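You operate a simulated robot arm through the tools that you are given. There is no shell and no other tool.

You run a simulated robot arm. Do the job below in one go: nothing can be reset, and whatever is moved stays where it is left.

JOB
Warm the booth up: mains and air on, damper open, heat on low.
Fine: watch the air gauge reach the green.

Only the result counts: the job must be done as asked and must still hold three seconds after the hand-in. Knocking over, shifting, dropping, spilling or breaking anything else fails it.

ROBOT AND FRAMES
A 7-joint arm with a fingered hand, fixed in place. Base frame: the origin is on the floor under the middle of its stand, x ahead of it, y to its left, z up. Units: mm, degrees, N and s.
With the tool pointing down near the work surface it reaches from about 400 to 720 mm from the base axis. Its first joint turns from -166.0 to 166.0 degrees. Payload 3.4 kg.
The tool frame sits at the grasp point between the pads (the TCP): z along the fingers, y along the line on which they close. The tips reach 25 mm beyond it. The gripper opens to 88 mm; its body begins 29 mm behind the TCP. The gripper is a hand of 3 fingers: y runs from the thumb to the fingers, the wrist lies at [-13, -106, -174] in the tool frame, and closing takes about 1.5 s.
Orientation is that of the tool frame in the base frame, as a unit quaternion [x, y, z, w]. With the fingers straight down and the wrist toward the robot, the tool's x, y and z point along [0, 1, 0], [1, 0, 0] and [0, 0, -1] of the base frame.

CONTROLS
- The arm moves only by the tool servo_tool. Its argument "increments" is a list of rows, each a list of 7 numbers: the shift along the base's x, y, z in units of 40 mm (1.0 is 40 mm), then the turn, a rotation vector about the base's x, y, z in units of 4 degrees (1.0 is 4 degrees), then the finger opening in mm, from 0 to 88. In form: [[tx, ty, tz, wx, wy, wz, fingers], ...]. A call has 1 to 20 rows; each row shifts and turns the commanded pose from where the row before left it. A call with a number of a shift or a turn outside -1 to 1 is refused whole. Each row takes 0.2 s and may step no farther than 50 mm and 8.6 degrees from the row before; otherwise, or with a gripper value out of range, the whole call is refused. Where a pose cannot be reached the arm comes as near as it can. A force on the tool above 40 N (or 10 N above the force at the start of the call, whichever is more), or a blocked arm, ends the call early, and 0.2 s more pass. The fingers move at their own pace (about 72 mm/s each) and stop on an object; they squeeze with about 22 N. The grip force told is the motor's: it shows also when the fingers shut on nothing. Time passes only in rows, and 0.2 s behind the last, so rows that do not move let the fingers close. The reply holds the time, the measured pose of the TCP, the force on the tool along the base axes, the opening and the grip force, in the units named above and with some noise, with the torque about the TCP (base axes, N m) and any sound that the robot's microphone picked up.
- Cameras (640 x 400 px; columns grow to the right, rows downward): "scene" is fixed at [51.9, -642.3, 1294.9]; the picture's right is [0.89, -0.45, 0.00], its down [-0.18, -0.36, -0.92] and it looks along [0.42, 0.82, -0.40] (base axes); focal length 324 px, centre (320, 200). "wrist" rides on the gripper at [58, -85, -99] in the tool frame; the picture's right is [-0.67, 0.35, -0.66], its down [-0.69, -0.63, 0.37] and it looks along [-0.29, 0.69, 0.66] (tool axes); focal length 261 px, centre (320, 200). There is no depth. A picture from a camera that has moved, and an enlarged one, comes with that camera's place and axes in the base frame and with its lens. The place of the scene camera against the robot may be out by one fixed shift of up to 18 mm in any direction.
- get_image(camera): a new picture of that camera. No time passes.
- slide_trunk(by): slides the trunk up (or, below 0, down) by that many mm; the arm rides with it, the base frame stays. It gives what a move gives, with no picture.
- set_grasp(shape): the hand has 3 fingers and takes this shape, open, in about a second: jaw (thumb against the fingers, like two jaws); tri (thumb and two fingers); tip (a fingertip pinch); poke (one finger out to press); point (the index stretched); flat (the hand flat); cup (the hand cupped); fist (a fist). The gripper value then closes the fingers along that shape, each until it touches; the sizes above hold for jaw. It gives what a move gives, with no picture.
- enlarge(camera, box): a new picture of the part [left, top, right, bottom] of that camera's present view, enlarged. No time passes.
- job_done(): hands the job in; it is judged then, once.

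Nothing tells you positions but the pictures and the camera data. Unless the task says otherwise, let go and move clear before handing in.

The tools are called after ">>>" as name(argument=value, ...) on one line, values as JSON. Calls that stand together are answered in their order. servo_tool: Moves the arm, as the interface text tells. Its arguments: {"type":"object","properties":{"increments":{"type":"array"}},"required":["increments"]} The other tools are called the same way: slide_trunk (by) moves the trunk up or down; set_grasp (shape) gives the hand a shape; get_image (camera) takes a picture; enlarge (camera, box) takes an enlarged picture of a part of a camera's view; job_done () hands the job in.

At the start:

```text
time_s: 0.0
position: [148.1, 393.6, 842.1]
tcp_rot: [0.707, 0.708, 0.0, -0.001]
force: [0.2, -0.5, 0.2]
wrist_torque: [-0.04, -0.03, -0.02]
gripper_width: 87.4
grip_force: 0.1
shape: jaw
trunk travel left (down, up): [-275.0, 315.0]
```

scene: 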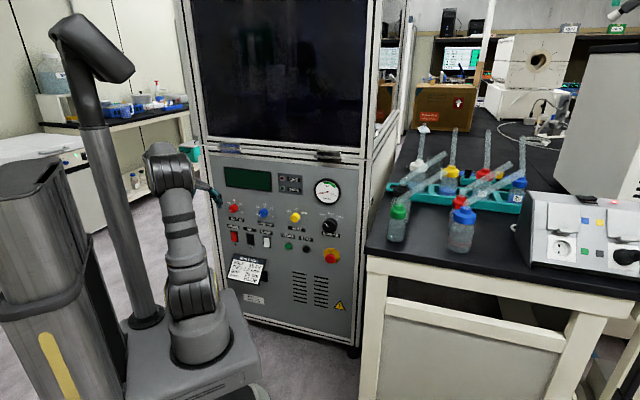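
wrist: 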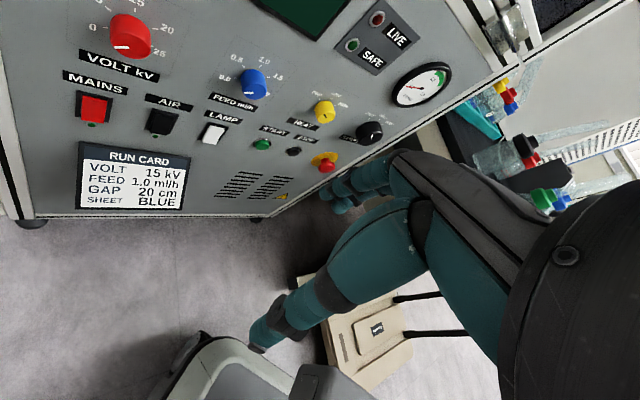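

I see a booth panel with knobs (volt, feed, heat, damper), rocker switches (mains, air, lamp), and an air gauge. I will look closer before moving.

>>> enlarge(camera="scene", box=[200, 150, 370, 290])

>>> enlarge(camera="wrist", box=[50, 0, 250, 125])

>>> enlarge(camera="wrist", box=[200, 50, 400, 175])

>>> enlarge(camera="wrist", box=[300, 0, 500, 125])

```text
2.86 times, centred on (285, 220) of scene
camera zoom: at [51.9, -642.3, 1294.9], right [0.89, -0.45, 0.0], down [-0.18, -0.36, -0.92], along [0.42, 0.82, -0.4], focal length 926 px, centre (420, 143)
```

zoom: 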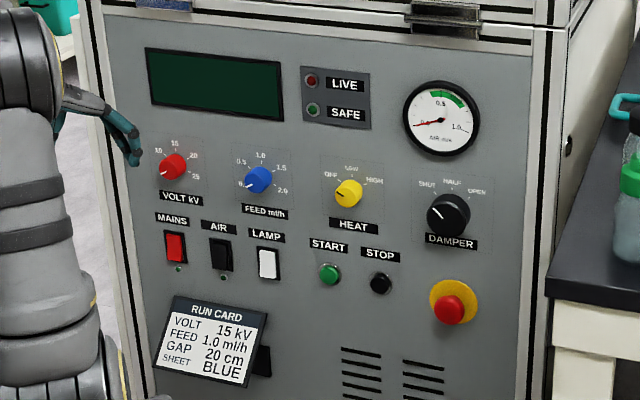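

```text
3.20 times, centred on (150, 62) of wrist
camera zoom: at [63.6, 451.3, 941.9], right [0.35, -0.67, 0.66], down [-0.63, -0.69, -0.37], along [0.69, -0.29, -0.66], focal length 834 px, centre (864, 640)
```

zoom: 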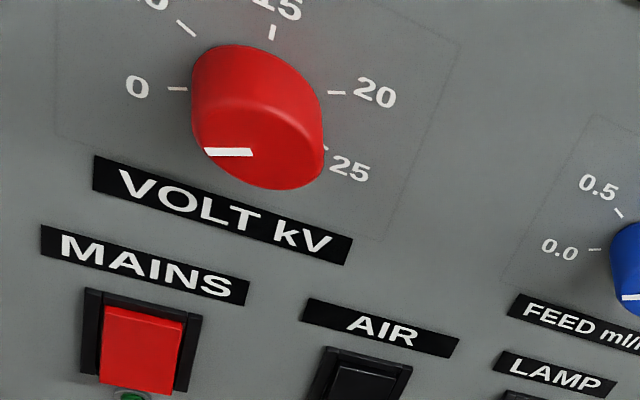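

```text
3.20 times, centred on (300, 112) of wrist
camera zoom: at [63.6, 451.3, 941.9], right [0.35, -0.67, 0.66], down [-0.63, -0.69, -0.37], along [0.69, -0.29, -0.66], focal length 834 px, centre (384, 480)
```

zoom: 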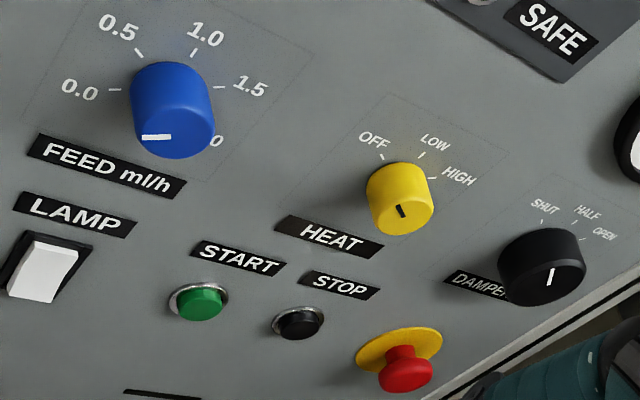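

```text
3.20 times, centred on (400, 62) of wrist
camera zoom: at [63.6, 451.3, 941.9], right [0.35, -0.67, 0.66], down [-0.63, -0.69, -0.37], along [0.69, -0.29, -0.66], focal length 834 px, centre (64, 640)
```

zoom: 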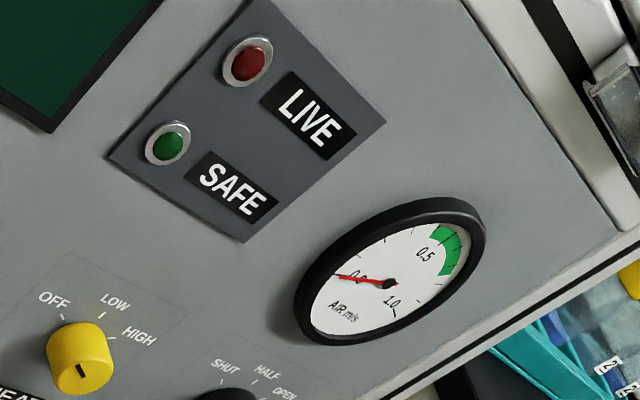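

The panel seems to face the robot at about 42° left of the x axis, roughly 645 mm from the base axis. I'll take close looks at the switch states and pointers first.

>>> enlarge(camera="wrist", box=[60, 70, 240, 182])

>>> enlarge(camera="wrist", box=[290, 80, 400, 150])

>>> enlarge(camera="scene", box=[280, 170, 340, 270])

>>> enlarge(camera="scene", box=[225, 195, 285, 255])

```text
3.56 times, centred on (150, 126) of wrist
camera zoom: at [63.6, 451.3, 941.9], right [0.35, -0.67, 0.66], down [-0.63, -0.69, -0.37], along [0.69, -0.29, -0.66], focal length 927 px, centre (924, 463)
```

zoom: 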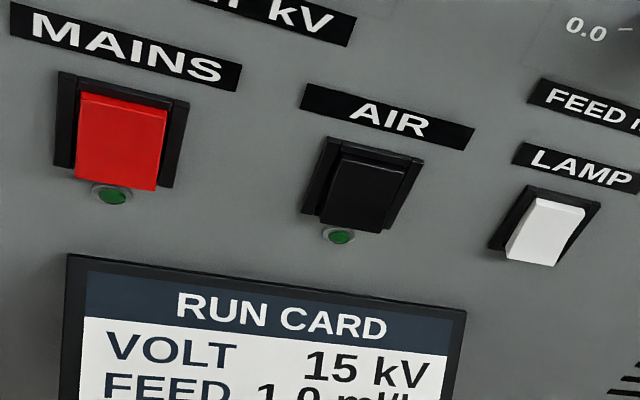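

```text
5.71 times, centred on (345, 115) of wrist
camera zoom: at [63.6, 451.3, 941.9], right [0.35, -0.67, 0.66], down [-0.63, -0.69, -0.37], along [0.69, -0.29, -0.66], focal length 1489 px, centre (177, 686)
```

zoom: 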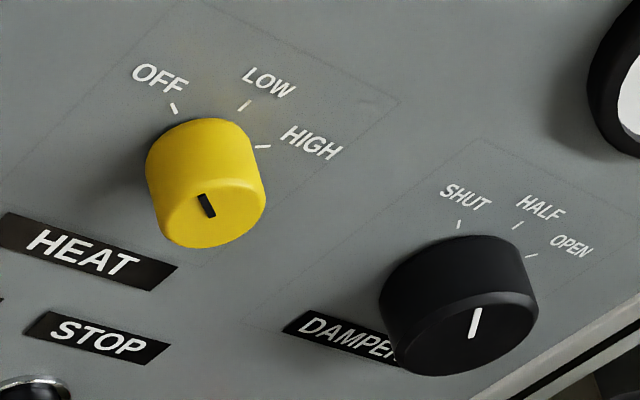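

```text
4.00 times, centred on (310, 220) of scene
camera zoom: at [51.9, -642.3, 1294.9], right [0.89, -0.45, 0.0], down [-0.18, -0.36, -0.92], along [0.42, 0.82, -0.4], focal length 1296 px, centre (360, 120)
```

zoom: 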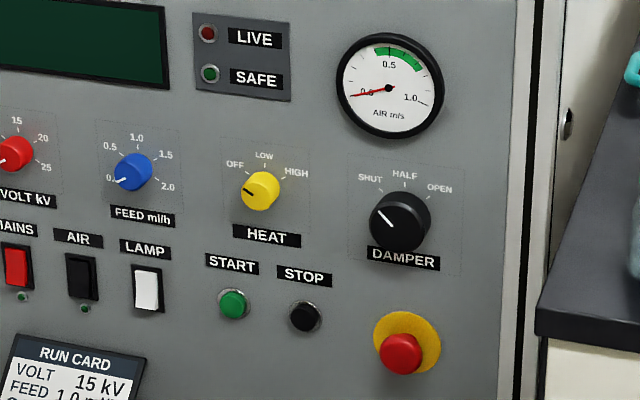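

```text
6.67 times, centred on (255, 225) of scene
camera zoom: at [51.9, -642.3, 1294.9], right [0.89, -0.45, 0.0], down [-0.18, -0.36, -0.92], along [0.42, 0.82, -0.4], focal length 2161 px, centre (753, 33)
```

zoom: 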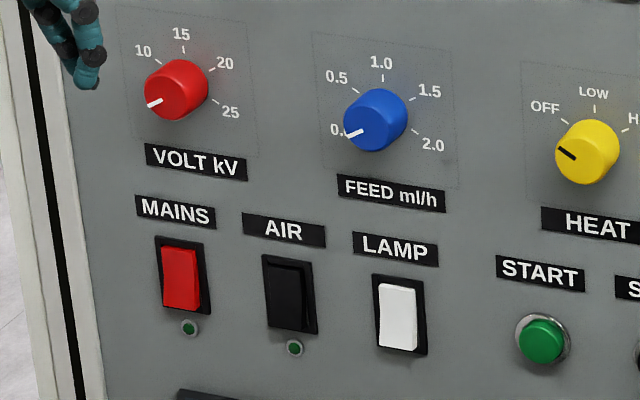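

All rockers look alike with unlit lamps, heat points at OFF and the damper at SHUT. Next I turn the hand so that it faces the panel, a little at a time.

>>> servo_tool(increments=[[0, 0, 0, 0, 0, 1, 88], [0, 0, 0, 0, 0, 1, 88], [0, 0, 0, 0, 0, 1, 88], [0, 0, 0, 0, 0, 1, 88], [0, 0, 0, 0, 0, 1, 88], [0, 0, 0, 0, 0, 1, 88], [0, 0, 0, 0, 0, 1, 88], [0, 0, 0, 0, 0, 1, 88], [0, 0, 0, 0, 0, 1, 88], [0, 0, 0, 0, 0, 1, 88], [0, 0, 0, 0, 0, 0.4, 88]])

```text
time_s: 2.4
position: [147.6, 392.4, 842.5]
tcp_rot: [0.41, 0.912, 0.0, 0.0]
force: [-0.3, 0.1, 0.4]
wrist_torque: [0.01, 0.02, 0.01]
gripper_width: 87.6
grip_force: 0.1
shape: jaw
trunk travel left (down, up): [-275.0, 315.0]
```

The yaw went as planned with no contact. Now I pitch the hand up toward the panel.

>>> servo_tool(increments=[[0, 0, 0, 0.664, -0.748, 0, 88], [0, 0, 0, 0.664, -0.748, 0, 88], [0, 0, 0, 0.664, -0.748, 0, 88], [0, 0, 0, 0.664, -0.748, 0, 88], [0, 0, 0, 0.664, -0.748, 0, 88], [0, 0, 0, 0.664, -0.748, 0, 88], [0, 0, 0, 0.664, -0.748, 0, 88], [0, 0, 0, 0.664, -0.748, 0, 88], [0, 0, 0, 0.664, -0.748, 0, 88], [0, 0, 0, 0.664, -0.748, 0, 88], [0, 0, 0, 0.664, -0.748, 0, 88], [0, 0, 0, 0.664, -0.748, 0, 88]])

>>> get_image(camera="wrist")

>>> get_image(camera="scene")

```text
time_s: 5.0
position: [148.8, 393.3, 843.1]
tcp_rot: [0.374, 0.833, 0.372, 0.166]
force: [-0.9, -0.1, 0.4]
wrist_torque: [-0.01, 0.0, 0.04]
gripper_width: 87.6
grip_force: 0.1
shape: jaw
trunk travel left (down, up): [-275.0, 315.0]
```

```text
taken
camera wrist: at [12.4, 349.8, 846.2], right [0.25, -0.67, 0.7], down [0.34, -0.61, -0.71], along [0.9, 0.42, 0.08], focal length 261 px, centre (320, 200)
```

wrist: 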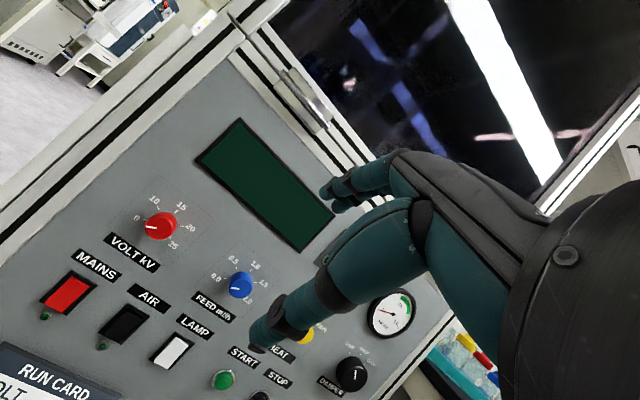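

```text
taken
```

scene: 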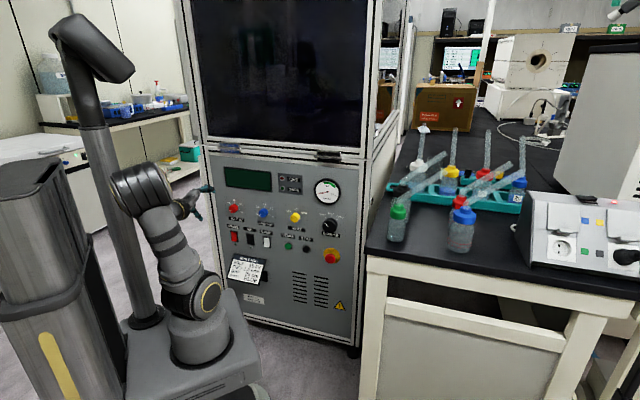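

The panel is visible and the motion is free. I continue the pitch until the fingers point straight at the panel.

>>> servo_tool(increments=[[0, 0, 0, 0.664, -0.748, 0, 88], [0, 0, 0, 0.664, -0.748, 0, 88], [0, 0, 0, 0.664, -0.748, 0, 88], [0, 0, 0, 0.664, -0.748, 0, 88], [0, 0, 0, 0.664, -0.748, 0, 88], [0, 0, 0, 0.664, -0.748, 0, 88], [0, 0, 0, 0.664, -0.748, 0, 88], [0, 0, 0, 0.664, -0.748, 0, 88], [0, 0, 0, 0.664, -0.748, 0, 88], [0, 0, 0, 0.664, -0.748, 0, 88], [0, 0, 0, 0.332, -0.374, 0, 88]])

>>> get_image(camera="wrist")

>>> get_image(camera="scene")

```text
time_s: 7.4
position: [147.9, 393.8, 842.5]
tcp_rot: [0.29, 0.644, 0.647, 0.289]
force: [0.3, 0.3, 0.8]
wrist_torque: [-0.01, 0.03, -0.02]
gripper_width: 87.8
grip_force: 0.0
shape: jaw
trunk travel left (down, up): [-275.0, 315.0]
```

```text
taken
camera wrist: at [35.7, 370.7, 757.6], right [-0.04, -0.94, 0.35], down [0.73, -0.27, -0.63], along [0.68, 0.22, 0.7], focal length 261 px, centre (320, 200)
```

wrist: 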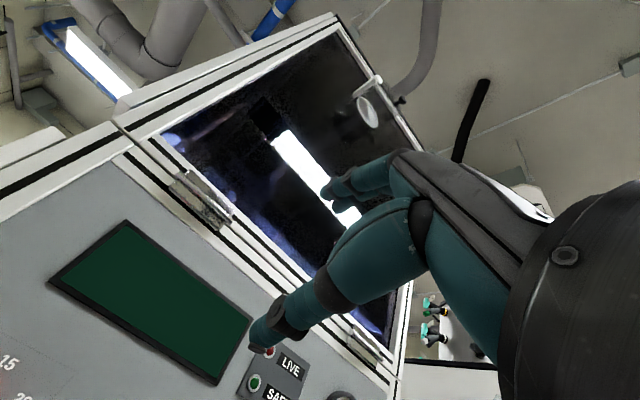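

```text
taken
```

scene: 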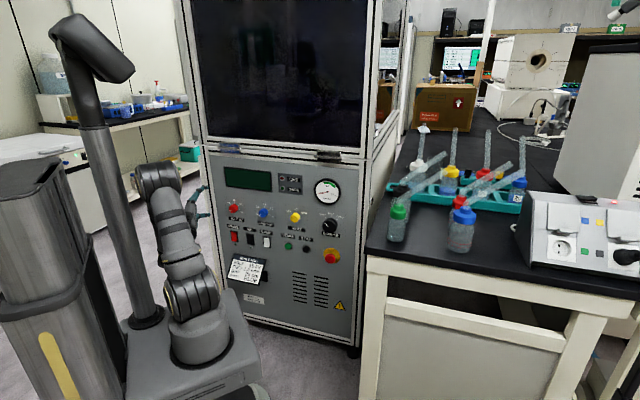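

The hand now faces the panel but sits too high. I'll lower the trunk so the whole arm comes down to the height of the controls.

>>> slide_trunk(by=-150)

>>> get_image(camera="wrist")

>>> get_image(camera="scene")

```text
time_s: 9.2
position: [148.9, 392.7, 692.6]
tcp_rot: [0.291, 0.644, 0.645, 0.29]
force: [-0.4, -0.6, 0.5]
wrist_torque: [0.03, 0.0, -0.02]
gripper_width: 87.9
grip_force: 0.1
shape: jaw
trunk travel left (down, up): [-125.0, 465.0]
```

```text
taken
camera wrist: at [35.6, 370.7, 607.5], right [-0.04, -0.94, 0.35], down [0.73, -0.27, -0.63], along [0.68, 0.23, 0.69], focal length 261 px, centre (320, 200)
```

wrist: 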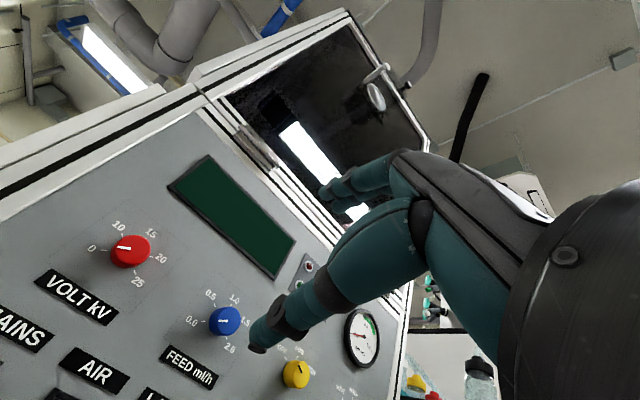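

```text
taken
```

scene: 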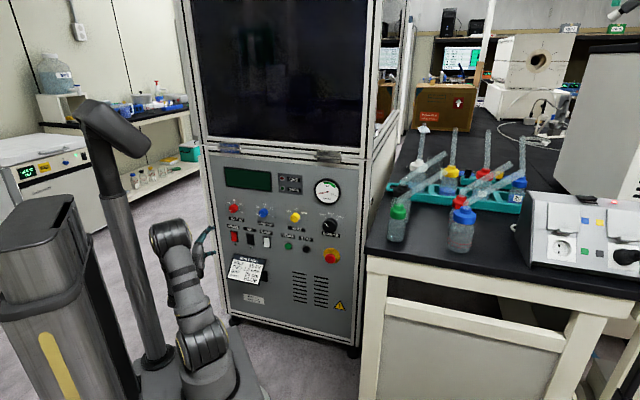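

From several wrist views I place the panel plane about 651 mm from the base axis at 45° azimuth, with MAINS near z 555 and the damper near z 700. I'll correct the yaw to 45°, lower the trunk a bit more, and take the poke shape.

>>> slide_trunk(by=-75)

>>> servo_tool(increments=[[0, 0, 0, 0, 0, 0.85, 88], [0, 0, 0, 0, 0, 0, 88]])

>>> set_grasp(shape="poke")

>>> get_image(camera="wrist")

```text
time_s: 10.3
position: [148.5, 392.5, 617.7]
tcp_rot: [0.29, 0.645, 0.645, 0.289]
force: [-0.6, -0.8, 0.2]
wrist_torque: [-0.01, 0.0, -0.01]
gripper_width: 87.8
grip_force: 0.1
shape: jaw
trunk travel left (down, up): [-50.0, 540.0]
```

```text
time_s: 10.9
position: [146.6, 392.4, 618.4]
tcp_rot: [0.271, 0.653, 0.653, 0.271]
force: [-0.5, -0.2, 0.0]
wrist_torque: [-0.01, 0.0, -0.02]
gripper_width: 87.7
grip_force: 0.0
shape: jaw
trunk travel left (down, up): [-50.0, 540.0]
```

```text
time_s: 11.8
position: [147.4, 392.1, 617.8]
tcp_rot: [0.271, 0.653, 0.654, 0.27]
force: [-0.3, 0.2, 0.6]
wrist_torque: [-0.01, 0.03, -0.02]
gripper_width: 0.0
grip_force: 0.0
shape: poke
trunk travel left (down, up): [-50.0, 540.0]
```

```text
taken
camera wrist: at [37.2, 364.0, 532.4], right [0.01, -0.94, 0.35], down [0.74, -0.22, -0.63], along [0.67, 0.27, 0.69], focal length 261 px, centre (320, 200)
```

wrist: 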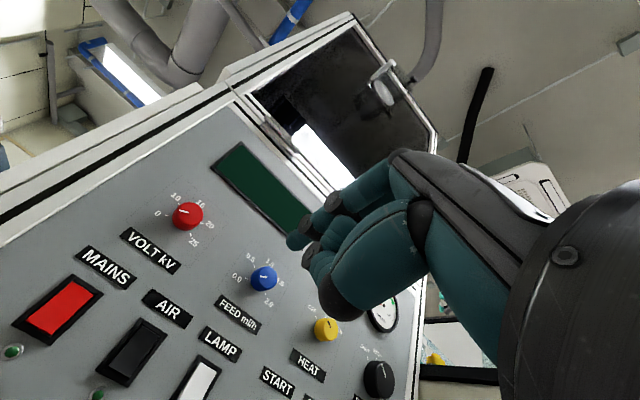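

This gives a good head-on view of the switches. I'll zoom in on the rockers and on the poking fingertip.

>>> enlarge(camera="wrist", box=[0, 260, 220, 400])

>>> enlarge(camera="wrist", box=[260, 140, 460, 340])

>>> enlarge(camera="scene", box=[160, 180, 300, 280])

>>> get_image(camera="scene")

```text
2.86 times, centred on (110, 330) of wrist
camera zoom: at [37.2, 364.0, 532.4], right [0.01, -0.94, 0.35], down [0.74, -0.22, -0.63], along [0.67, 0.27, 0.69], focal length 745 px, centre (920, -171)
```

zoom: 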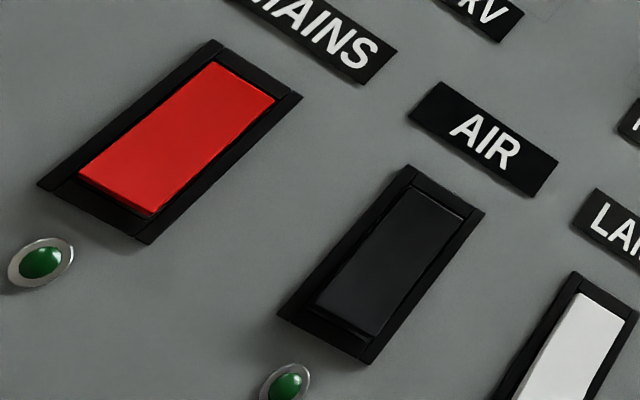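

```text
2.00 times, centred on (360, 240) of wrist
camera zoom: at [37.2, 364.0, 532.4], right [0.01, -0.94, 0.35], down [0.74, -0.22, -0.63], along [0.67, 0.27, 0.69], focal length 521 px, centre (240, 120)
```

zoom: 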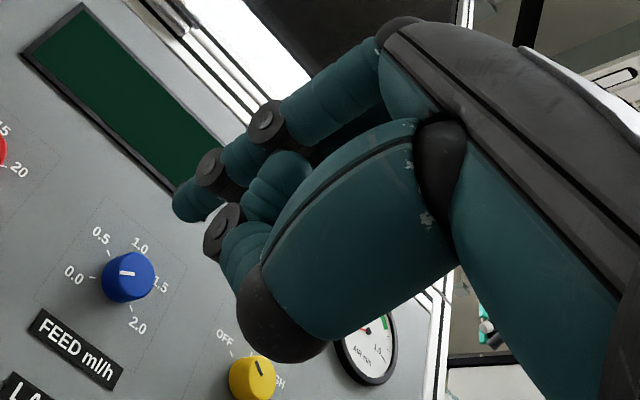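

```text
4.00 times, centred on (230, 230) of scene
camera zoom: at [51.9, -642.3, 1294.9], right [0.89, -0.45, 0.0], down [-0.18, -0.36, -0.92], along [0.42, 0.82, -0.4], focal length 1296 px, centre (680, 80)
```

zoom: 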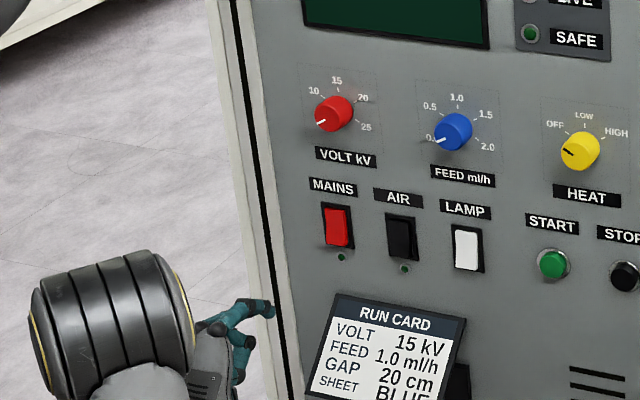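

```text
taken
```

scene: 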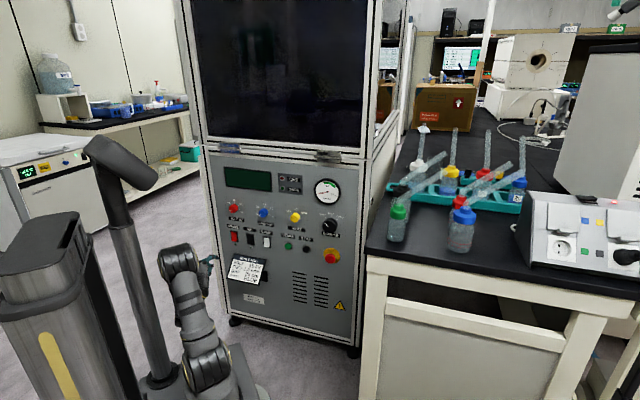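

MAINS is centred near U −254, z 555 and AIR about 80 mm to its right; the lower half of each rocker sticks out, so I plan to press the lower half. I move in front of MAINS, watching that the poke shape holds.

>>> servo_tool(increments=[[-0.466, 0.466, -0.69, 0, 0, 0, 88], [-0.466, 0.466, -0.69, 0, 0, 0, 88], [-0.466, 0.466, -0.69, 0, 0, 0, 88], [0.63, 0.63, 0, 0, 0, 0, 88], [0.63, 0.63, 0, 0, 0, 0, 88], [0.63, 0.63, 0, 0, 0, 0, 88]])

>>> get_image(camera="wrist")

>>> get_image(camera="scene")

```text
time_s: 13.2
position: [166.5, 524.5, 535.1]
tcp_rot: [0.269, 0.654, 0.654, 0.269]
force: [-0.1, -0.1, -1.0]
wrist_torque: [-0.03, 0.01, 0.02]
gripper_width: 0.0
grip_force: 0.1
shape: poke
trunk travel left (down, up): [-50.0, 540.0]
```

```text
taken
camera wrist: at [56.8, 495.3, 449.1], right [0.01, -0.94, 0.35], down [0.74, -0.22, -0.63], along [0.67, 0.27, 0.7], focal length 261 px, centre (320, 200)
```

wrist: 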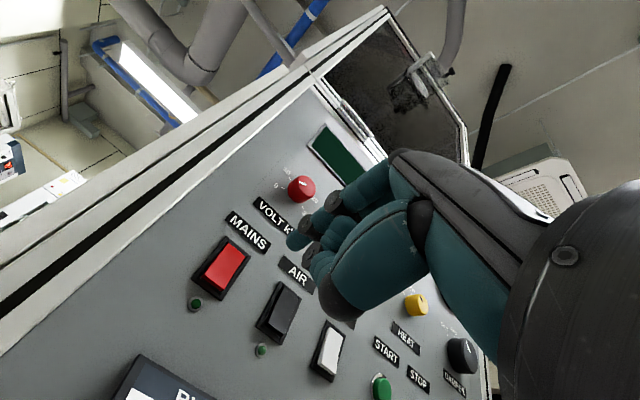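

```text
taken
```

scene: 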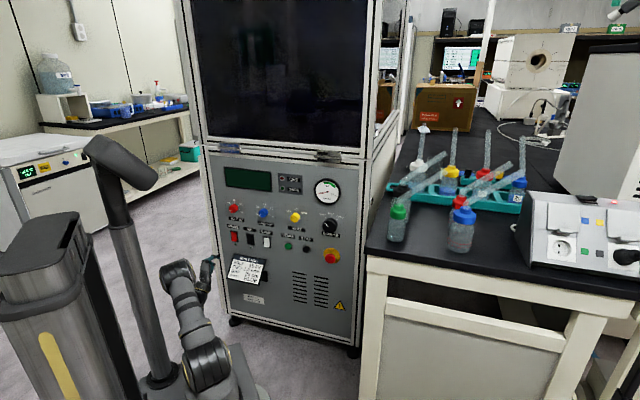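

The poke shape is steady and the finger is about 120 mm from MAINS. I move closer and check the alignment again.

>>> servo_tool(increments=[[0.5, 0.5, 0, 0, 0, 0, 88], [0.5, 0.5, 0, 0, 0, 0, 88], [0.5, 0.5, 0, 0, 0, 0, 88]])

>>> get_image(camera="wrist")

>>> enlarge(camera="wrist", box=[220, 180, 380, 320])

>>> enlarge(camera="scene", box=[180, 200, 280, 290])

```text
time_s: 14.0
position: [229.2, 583.7, 534.9]
tcp_rot: [0.27, 0.653, 0.654, 0.27]
force: [-0.3, 0.3, 0.4]
wrist_torque: [0.0, 0.01, -0.01]
gripper_width: 0.2
grip_force: 0.1
shape: poke
trunk travel left (down, up): [-50.0, 540.0]
```

```text
taken
camera wrist: at [117.9, 555.3, 449.9], right [0.01, -0.94, 0.35], down [0.74, -0.22, -0.63], along [0.67, 0.27, 0.69], focal length 261 px, centre (320, 200)
```

wrist: 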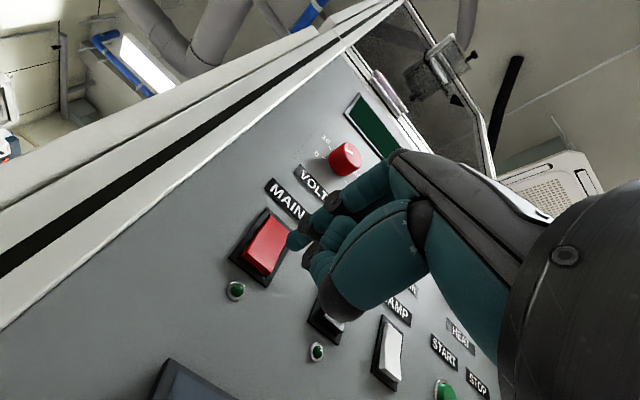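

```text
2.86 times, centred on (300, 250) of wrist
camera zoom: at [117.9, 555.3, 449.9], right [0.01, -0.94, 0.35], down [0.74, -0.22, -0.63], along [0.67, 0.27, 0.69], focal length 745 px, centre (377, 57)
```

zoom: 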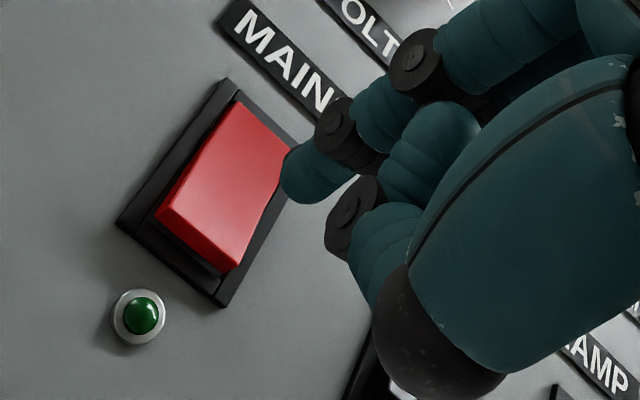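

```text
4.44 times, centred on (230, 245) of scene
camera zoom: at [51.9, -642.3, 1294.9], right [0.89, -0.45, 0.0], down [-0.18, -0.36, -0.92], along [0.42, 0.82, -0.4], focal length 1441 px, centre (720, 0)
```

zoom: 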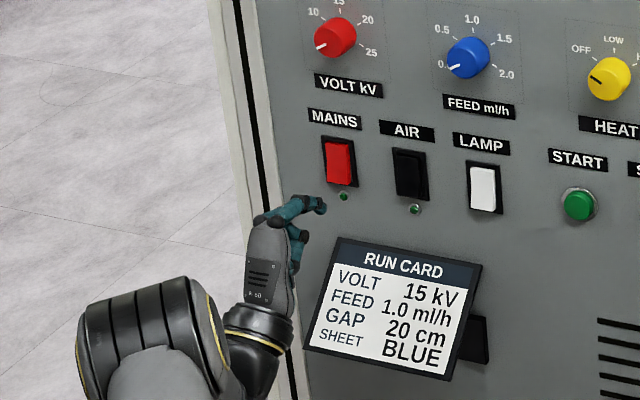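

The fingertip is about 30 mm from the lower half of MAINS. I'll check its height with a tighter scene view before touching.

>>> enlarge(camera="scene", box=[220, 220, 270, 260])

```text
10.00 times, centred on (245, 240) of scene
camera zoom: at [51.9, -642.3, 1294.9], right [0.89, -0.45, 0.0], down [-0.18, -0.36, -0.92], along [0.42, 0.82, -0.4], focal length 3241 px, centre (1070, -200)
```

zoom: 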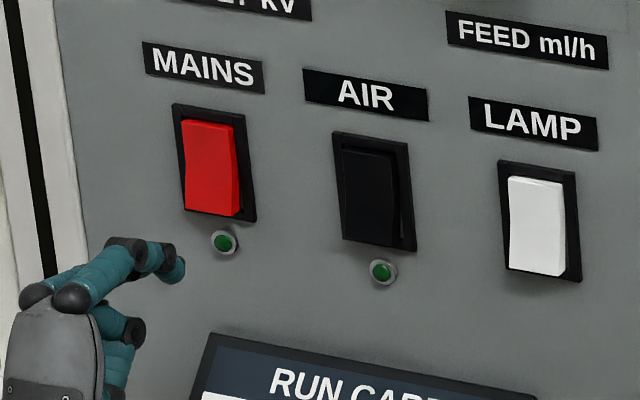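

The wrist and scene views disagree by a few mm about the fingertip height, so I'll creep closer and judge directly from the wrist picture, where finger and rocker are seen together.

>>> servo_tool(increments=[[0.18, 0.18, 0, 0, 0, 0, 88], [0.18, 0.18, 0, 0, 0, 0, 88]])

>>> enlarge(camera="wrist", box=[240, 180, 360, 300])

>>> enlarge(camera="scene", box=[220, 220, 270, 260])

```text
time_s: 14.6
position: [242.6, 599.3, 535.0]
tcp_rot: [0.271, 0.653, 0.654, 0.27]
force: [-0.4, -0.4, -0.1]
wrist_torque: [0.01, 0.02, 0.01]
gripper_width: 0.0
grip_force: 0.0
shape: poke
trunk travel left (down, up): [-50.0, 540.0]
```

```text
3.33 times, centred on (300, 240) of wrist
camera zoom: at [132.0, 569.5, 449.5], right [0.01, -0.94, 0.35], down [0.74, -0.22, -0.63], along [0.67, 0.27, 0.69], focal length 869 px, centre (387, 67)
```

zoom: 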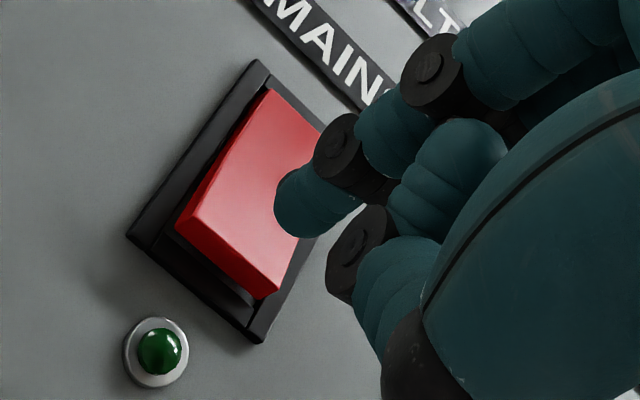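

```text
10.00 times, centred on (245, 240) of scene
camera zoom: at [51.9, -642.3, 1294.9], right [0.89, -0.45, 0.0], down [-0.18, -0.36, -0.92], along [0.42, 0.82, -0.4], focal length 3241 px, centre (1070, -200)
```

zoom: 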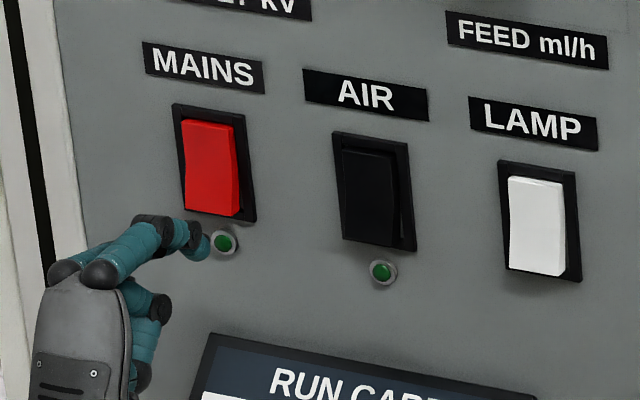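

The finger is heading for the lower edge of the rocker, so I raise it by about 8 mm and continue forward in small steps until contact.

>>> servo_tool(increments=[[0, 0, 0.2, 0, 0, 0, 88], [0.09, 0.09, 0, 0, 0, 0, 88], [0.09, 0.09, 0, 0, 0, 0, 88]])

>>> enlarge(camera="wrist", box=[240, 180, 360, 300])

>>> enlarge(camera="scene", box=[220, 220, 270, 260])

```text
time_s: 15.4
position: [250.2, 607.2, 542.2]
tcp_rot: [0.271, 0.653, 0.653, 0.271]
force: [-0.5, -0.2, 0.2]
wrist_torque: [-0.01, 0.01, -0.02]
gripper_width: 0.0
grip_force: 0.1
shape: poke
trunk travel left (down, up): [-50.0, 540.0]
```

```text
3.33 times, centred on (300, 240) of wrist
camera zoom: at [139.0, 576.8, 457.5], right [0.01, -0.94, 0.35], down [0.74, -0.23, -0.63], along [0.67, 0.27, 0.69], focal length 869 px, centre (387, 67)
```

zoom: 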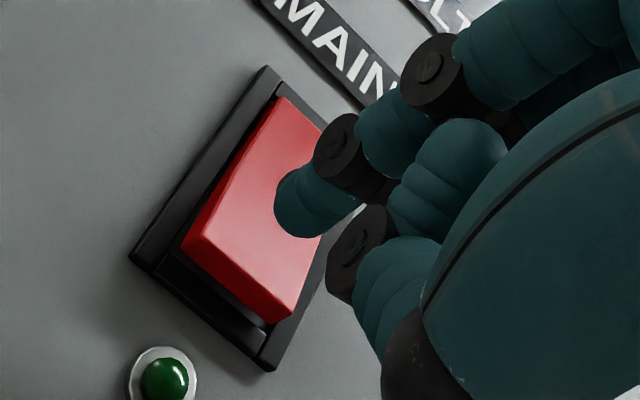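

```text
10.00 times, centred on (245, 240) of scene
camera zoom: at [51.9, -642.3, 1294.9], right [0.89, -0.45, 0.0], down [-0.18, -0.36, -0.92], along [0.42, 0.82, -0.4], focal length 3241 px, centre (1070, -200)
```

zoom: 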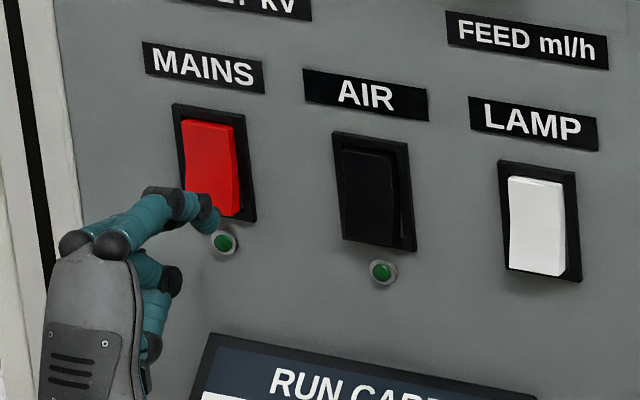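

Still no contact; the tip hovers over the right-lower part of the rocker. I keep going forward in small steps.

>>> servo_tool(increments=[[0.07, 0.07, 0, 0, 0, 0, 88], [0.07, 0.07, 0, 0, 0, 0, 88], [0.07, 0.07, 0, 0, 0, 0, 88]])

>>> enlarge(camera="wrist", box=[240, 180, 360, 300])

>>> enlarge(camera="scene", box=[220, 220, 270, 260])

```text
time_s: 16.2
position: [257.8, 614.0, 542.5]
tcp_rot: [0.27, 0.653, 0.653, 0.27]
force: [-0.2, -1.0, -0.8]
wrist_torque: [-0.01, 0.02, -0.02]
gripper_width: 0.0
grip_force: 0.1
shape: poke
trunk travel left (down, up): [-50.0, 540.0]
```

```text
3.33 times, centred on (300, 240) of wrist
camera zoom: at [146.8, 585.5, 457.4], right [0.01, -0.94, 0.35], down [0.74, -0.22, -0.63], along [0.67, 0.27, 0.69], focal length 869 px, centre (387, 67)
```

zoom: 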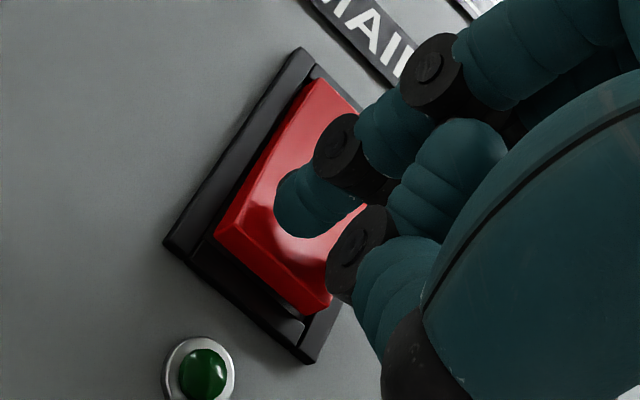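

```text
10.00 times, centred on (245, 240) of scene
camera zoom: at [51.9, -642.3, 1294.9], right [0.89, -0.45, 0.0], down [-0.18, -0.36, -0.92], along [0.42, 0.82, -0.4], focal length 3241 px, centre (1070, -200)
```

zoom: 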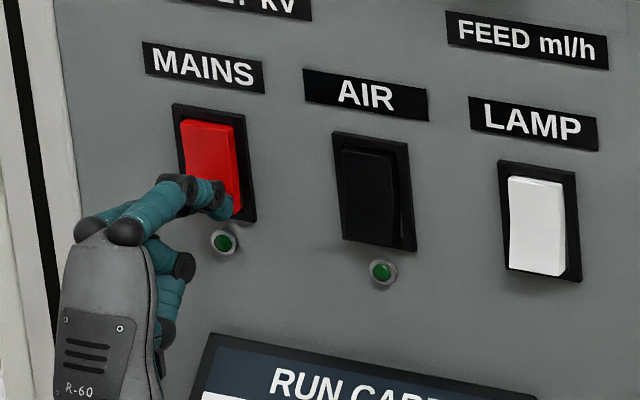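

Contact shading shows the tip almost touching the lower half. I press forward gently.

>>> servo_tool(increments=[[0.06, 0.06, 0, 0, 0, 0, 88], [0.06, 0.06, 0, 0, 0, 0, 88], [0.06, 0.06, 0, 0, 0, 0, 88]])

>>> enlarge(camera="wrist", box=[240, 180, 360, 300])

>>> enlarge(camera="scene", box=[220, 220, 270, 260])

```text
time_s: 16.9
position: [258.9, 617.9, 544.7]
tcp_rot: [0.268, 0.651, 0.657, 0.268]
force: [-21.5, -32.3, -1.1]
wrist_torque: [0.05, -0.04, -0.1]
gripper_width: 0.0
grip_force: 0.0
shape: poke
trunk travel left (down, up): [-50.0, 540.0]
stopped in row 3: the force on the tool passed its limit at 45 N (the readings are from after the stop); the commanded pose is now the measured one
```

```text
3.33 times, centred on (300, 240) of wrist
camera zoom: at [148.4, 589.9, 458.7], right [0.01, -0.94, 0.34], down [0.75, -0.22, -0.63], along [0.67, 0.26, 0.7], focal length 869 px, centre (387, 67)
```

zoom: 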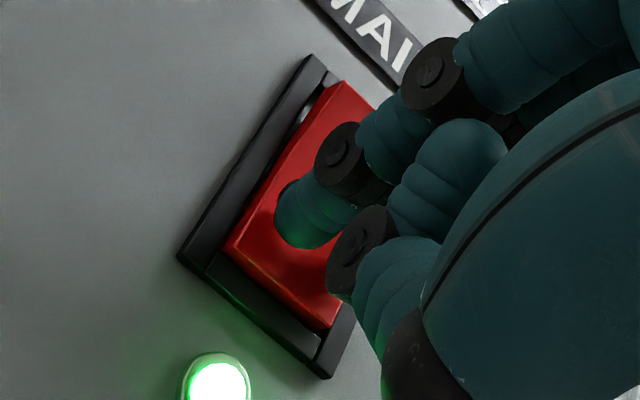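

```text
10.00 times, centred on (245, 240) of scene
camera zoom: at [51.9, -642.3, 1294.9], right [0.89, -0.45, 0.0], down [-0.18, -0.36, -0.92], along [0.42, 0.82, -0.4], focal length 3241 px, centre (1070, -200)
```

zoom: 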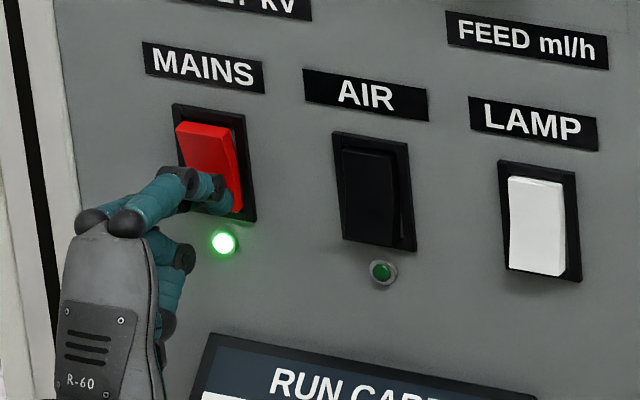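

MAINS is on: its lamp lit green and the rocker tipped. I back off, then move 80 mm right in front of AIR.

>>> servo_tool(increments=[[-0.3, -0.3, 0, 0, 0, 0, 88], [-0.5, -0.5, 0, 0, 0, 0, 88], [0.472, -0.472, 0, 0, 0, 0, 88], [0.472, -0.472, 0, 0, 0, 0, 88], [0.472, -0.472, 0, 0, 0, 0, 88]])

>>> get_image(camera="wrist")

>>> enlarge(camera="scene", box=[200, 160, 360, 270])

```text
time_s: 18.1
position: [286.6, 531.3, 544.7]
tcp_rot: [0.27, 0.652, 0.655, 0.269]
force: [0.1, -0.3, -0.5]
wrist_torque: [0.0, 0.04, 0.01]
gripper_width: 0.0
grip_force: 0.0
shape: poke
trunk travel left (down, up): [-50.0, 540.0]
```

```text
taken
camera wrist: at [175.0, 501.8, 458.7], right [0.01, -0.94, 0.34], down [0.74, -0.22, -0.63], along [0.67, 0.26, 0.7], focal length 261 px, centre (320, 200)
```

wrist: 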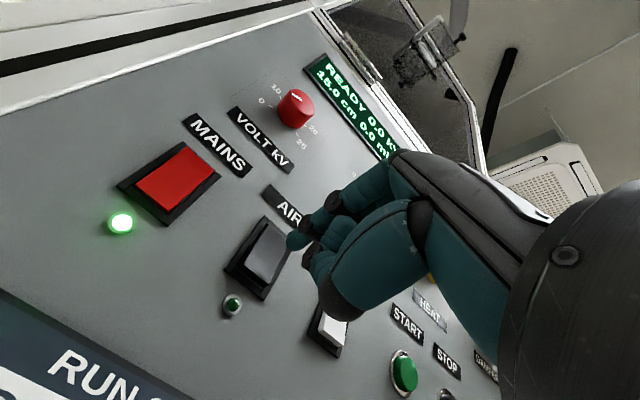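

```text
3.64 times, centred on (280, 215) of scene
camera zoom: at [51.9, -642.3, 1294.9], right [0.89, -0.45, 0.0], down [-0.18, -0.36, -0.92], along [0.42, 0.82, -0.4], focal length 1179 px, centre (466, 146)
```

zoom: 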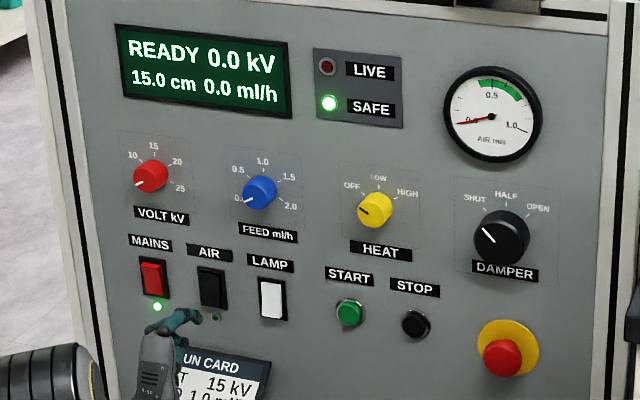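

The display came alive (READY, SAFE lit), so mains is on. I now press the lower half of AIR the same way.

>>> servo_tool(increments=[[0.28, 0.28, 0, 0, 0, 0, 88], [0.28, 0.28, 0, 0, 0, 0, 88], [0.08, 0.08, 0, 0, 0, 0, 88]])

>>> enlarge(camera="wrist", box=[240, 180, 360, 300])

>>> enlarge(camera="scene", box=[220, 220, 270, 260])

```text
time_s: 18.9
position: [312.9, 557.3, 543.2]
tcp_rot: [0.269, 0.652, 0.656, 0.269]
force: [-0.4, -0.3, 0.0]
wrist_torque: [0.01, 0.01, 0.0]
gripper_width: 0.1
grip_force: 0.0
shape: poke
trunk travel left (down, up): [-50.0, 540.0]
```

```text
3.33 times, centred on (300, 240) of wrist
camera zoom: at [200.9, 527.5, 458.1], right [0.01, -0.94, 0.34], down [0.74, -0.22, -0.63], along [0.67, 0.26, 0.7], focal length 869 px, centre (387, 67)
```

zoom: 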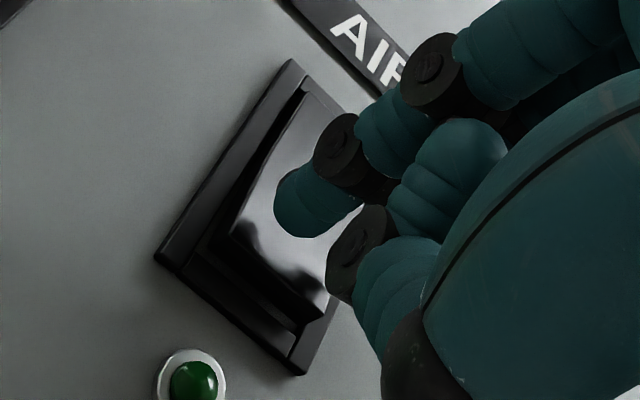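

```text
10.00 times, centred on (245, 240) of scene
camera zoom: at [51.9, -642.3, 1294.9], right [0.89, -0.45, 0.0], down [-0.18, -0.36, -0.92], along [0.42, 0.82, -0.4], focal length 3241 px, centre (1070, -200)
```

zoom: 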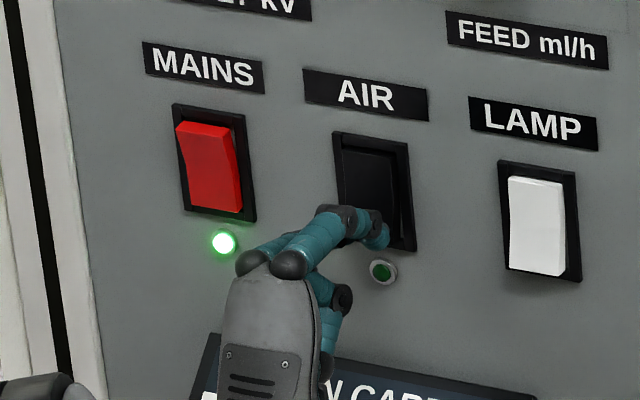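

The tip is right in front of AIR's lower half. I press gently.

>>> servo_tool(increments=[[0.06, 0.06, 0, 0, 0, 0, 88], [0.06, 0.06, 0, 0, 0, 0, 88], [0.06, 0.06, 0, 0, 0, 0, 88]])

>>> enlarge(camera="scene", box=[220, 220, 270, 260])

>>> get_image(camera="wrist")

```text
time_s: 19.7
position: [315.1, 561.7, 544.8]
tcp_rot: [0.271, 0.649, 0.657, 0.271]
force: [-21.6, -35.0, 0.3]
wrist_torque: [-0.01, 0.02, -0.23]
gripper_width: 0.0
grip_force: 0.0
shape: poke
trunk travel left (down, up): [-50.0, 540.0]
stopped in row 3: the force on the tool passed its limit at 44 N (the readings are from after the stop); the commanded pose is now the measured one
```

```text
10.00 times, centred on (245, 240) of scene
camera zoom: at [51.9, -642.3, 1294.9], right [0.89, -0.45, 0.0], down [-0.18, -0.36, -0.92], along [0.42, 0.82, -0.4], focal length 3241 px, centre (1070, -200)
```

zoom: 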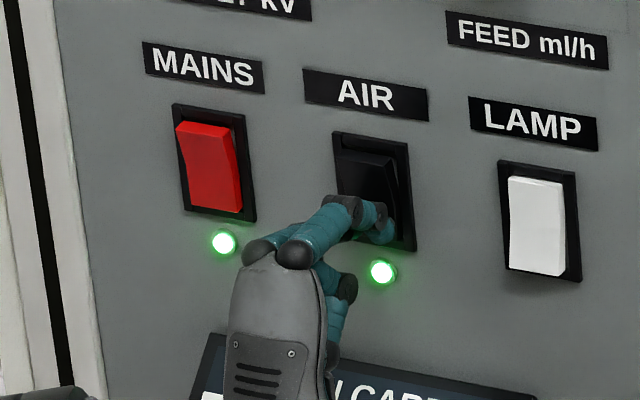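

```text
taken
camera wrist: at [205.2, 533.3, 459.0], right [0.01, -0.94, 0.34], down [0.75, -0.22, -0.63], along [0.66, 0.26, 0.7], focal length 261 px, centre (320, 200)
```

wrist: 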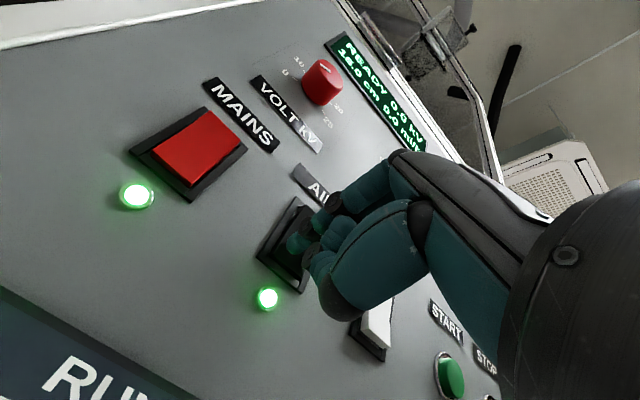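

AIR is on too (both lamps lit). I back well away and move toward the damper and heat knobs on the right, keeping clear of the panel.

>>> servo_tool(increments=[[-0.3, -0.3, 0, 0, 0, 0, 88], [-0.6, -0.6, 0, 0, 0, 0, 88], [-0.6, -0.6, 0, 0, 0, 0, 88], [-0.6, -0.6, 0, 0, 0, 0, 88], [0.77, -0.77, 0.31, 0, 0, 0, 88], [0.77, -0.77, 0.31, 0, 0, 0, 88], [0.77, -0.77, 0.31, 0, 0, 0, 88], [0.77, -0.77, 0.31, 0, 0, 0, 88], [0.77, -0.77, 0.31, 0, 0, 0, 88], [0.77, -0.77, 0.31, 0, 0, 0, 88]])

>>> set_grasp(shape="jaw")

>>> get_image(camera="wrist")

>>> get_image(camera="scene")

```text
time_s: 21.9
position: [296.2, 377.6, 636.3]
tcp_rot: [0.275, 0.65, 0.654, 0.273]
force: [-0.5, 0.1, 0.9]
wrist_torque: [-0.01, -0.01, 0.02]
gripper_width: 0.0
grip_force: 0.0
shape: poke
out of reach, approached as far as the arm can: row 7, 8, 9, 10
trunk travel left (down, up): [-50.0, 540.0]
```

```text
time_s: 22.8
position: [295.7, 377.4, 636.6]
tcp_rot: [0.274, 0.65, 0.654, 0.273]
force: [0.5, 0.7, 0.9]
wrist_torque: [-0.01, -0.03, -0.01]
gripper_width: 88.0
grip_force: 0.0
shape: jaw
trunk travel left (down, up): [-50.0, 540.0]
```

```text
taken
camera wrist: at [183.7, 350.4, 551.2], right [0.0, -0.94, 0.34], down [0.74, -0.23, -0.63], along [0.67, 0.25, 0.7], focal length 261 px, centre (320, 200)
```

wrist: 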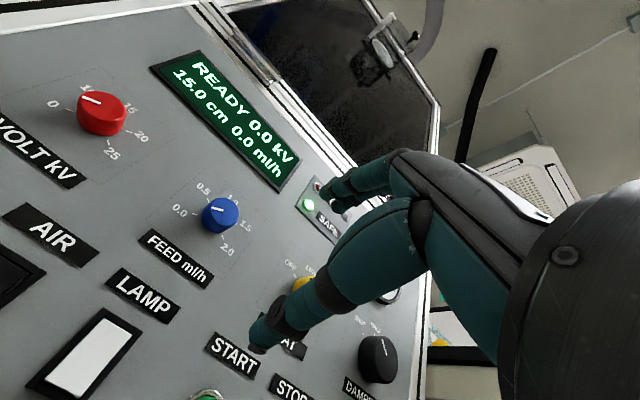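

```text
taken
```

scene: 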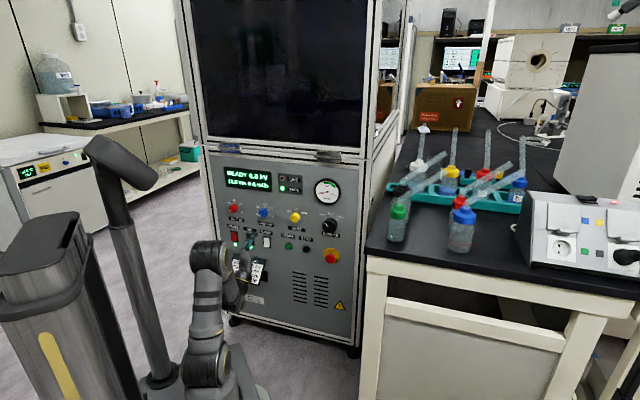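

The arm could not reach that far right while so close to its own base, so I need to work nearer the panel. I move forward first and see how the arm answers.

>>> servo_tool(increments=[[0.5, 0.5, 0, 0, 0, 0, 88]])

```text
time_s: 23.2
position: [308.0, 402.2, 637.9]
tcp_rot: [0.273, 0.65, 0.655, 0.272]
force: [0.1, 0.2, -0.1]
wrist_torque: [0.01, 0.0, -0.01]
gripper_width: 87.9
grip_force: 0.1
shape: jaw
out of reach, approached as far as the arm can: row 1
trunk travel left (down, up): [-50.0, 540.0]
```

The arm is folded too tightly this close in. I go further forward (fingertips stay about 55 mm off the knobs) before moving right.

>>> servo_tool(increments=[[0.4, 0.4, 0, 0, 0, 0, 88], [0.4, 0.4, 0, 0, 0, 0, 88]])

```text
time_s: 23.8
position: [331.4, 440.6, 640.7]
tcp_rot: [0.272, 0.65, 0.656, 0.271]
force: [0.0, 0.3, 0.0]
wrist_torque: [0.04, 0.0, 0.01]
gripper_width: 87.9
grip_force: 0.1
shape: jaw
out of reach, approached as far as the arm can: row 1, 2
trunk travel left (down, up): [-50.0, 540.0]
```

The arm drifts left as it goes forward, so some joint is at a limit. I'll look at the arm's posture.

>>> enlarge(camera="scene", box=[120, 200, 360, 400])

>>> get_image(camera="wrist")

```text
2.00 times, centred on (240, 300) of scene
camera zoom: at [51.9, -642.3, 1294.9], right [0.89, -0.45, 0.0], down [-0.18, -0.36, -0.92], along [0.42, 0.82, -0.4], focal length 648 px, centre (480, 0)
```

zoom: 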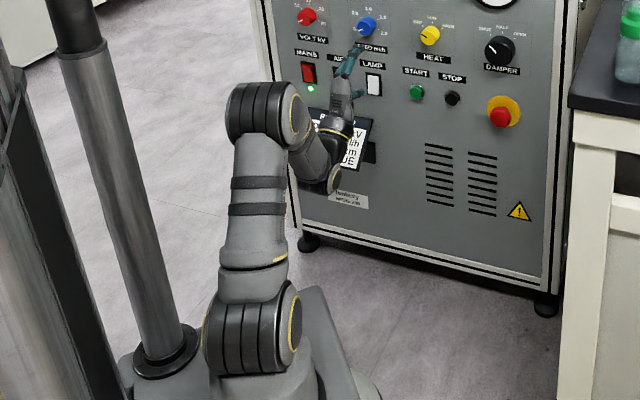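

```text
taken
camera wrist: at [220.5, 412.1, 554.7], right [0.01, -0.94, 0.34], down [0.74, -0.23, -0.63], along [0.67, 0.26, 0.7], focal length 261 px, centre (320, 200)
```

wrist: 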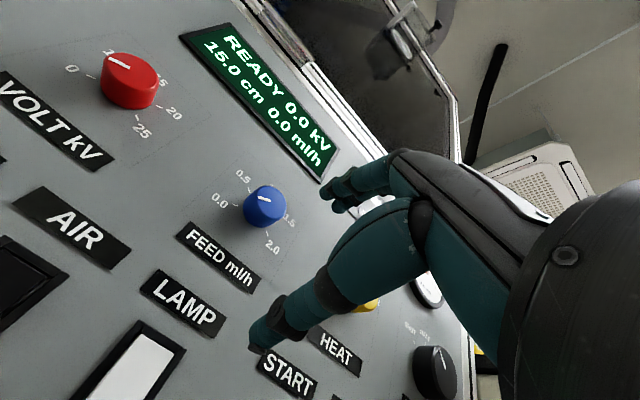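

The forearm slopes steeply down here, so the wrist is likely at its bend limit. Lowering the trunk the rest of the way and raising the hand to knob height should ease it.

>>> slide_trunk(by=-48)

>>> servo_tool(increments=[[0, 0, 0.7, 0, 0, 0, 88], [0, 0, 0.7, 0, 0, 0, 88], [0, 0, 0.7, 0, 0, 0, 88]])

```text
time_s: 24.7
position: [331.5, 440.4, 592.1]
tcp_rot: [0.272, 0.65, 0.656, 0.271]
force: [-0.4, -0.4, 0.3]
wrist_torque: [0.02, -0.04, -0.02]
gripper_width: 88.0
grip_force: 0.0
shape: jaw
trunk travel left (down, up): [-2.0, 588.0]
```

```text
time_s: 25.5
position: [332.5, 438.7, 675.7]
tcp_rot: [0.273, 0.65, 0.655, 0.271]
force: [1.1, -0.4, 0.1]
wrist_torque: [-0.04, 0.01, -0.01]
gripper_width: 87.6
grip_force: 0.0
shape: jaw
trunk travel left (down, up): [-2.0, 588.0]
```

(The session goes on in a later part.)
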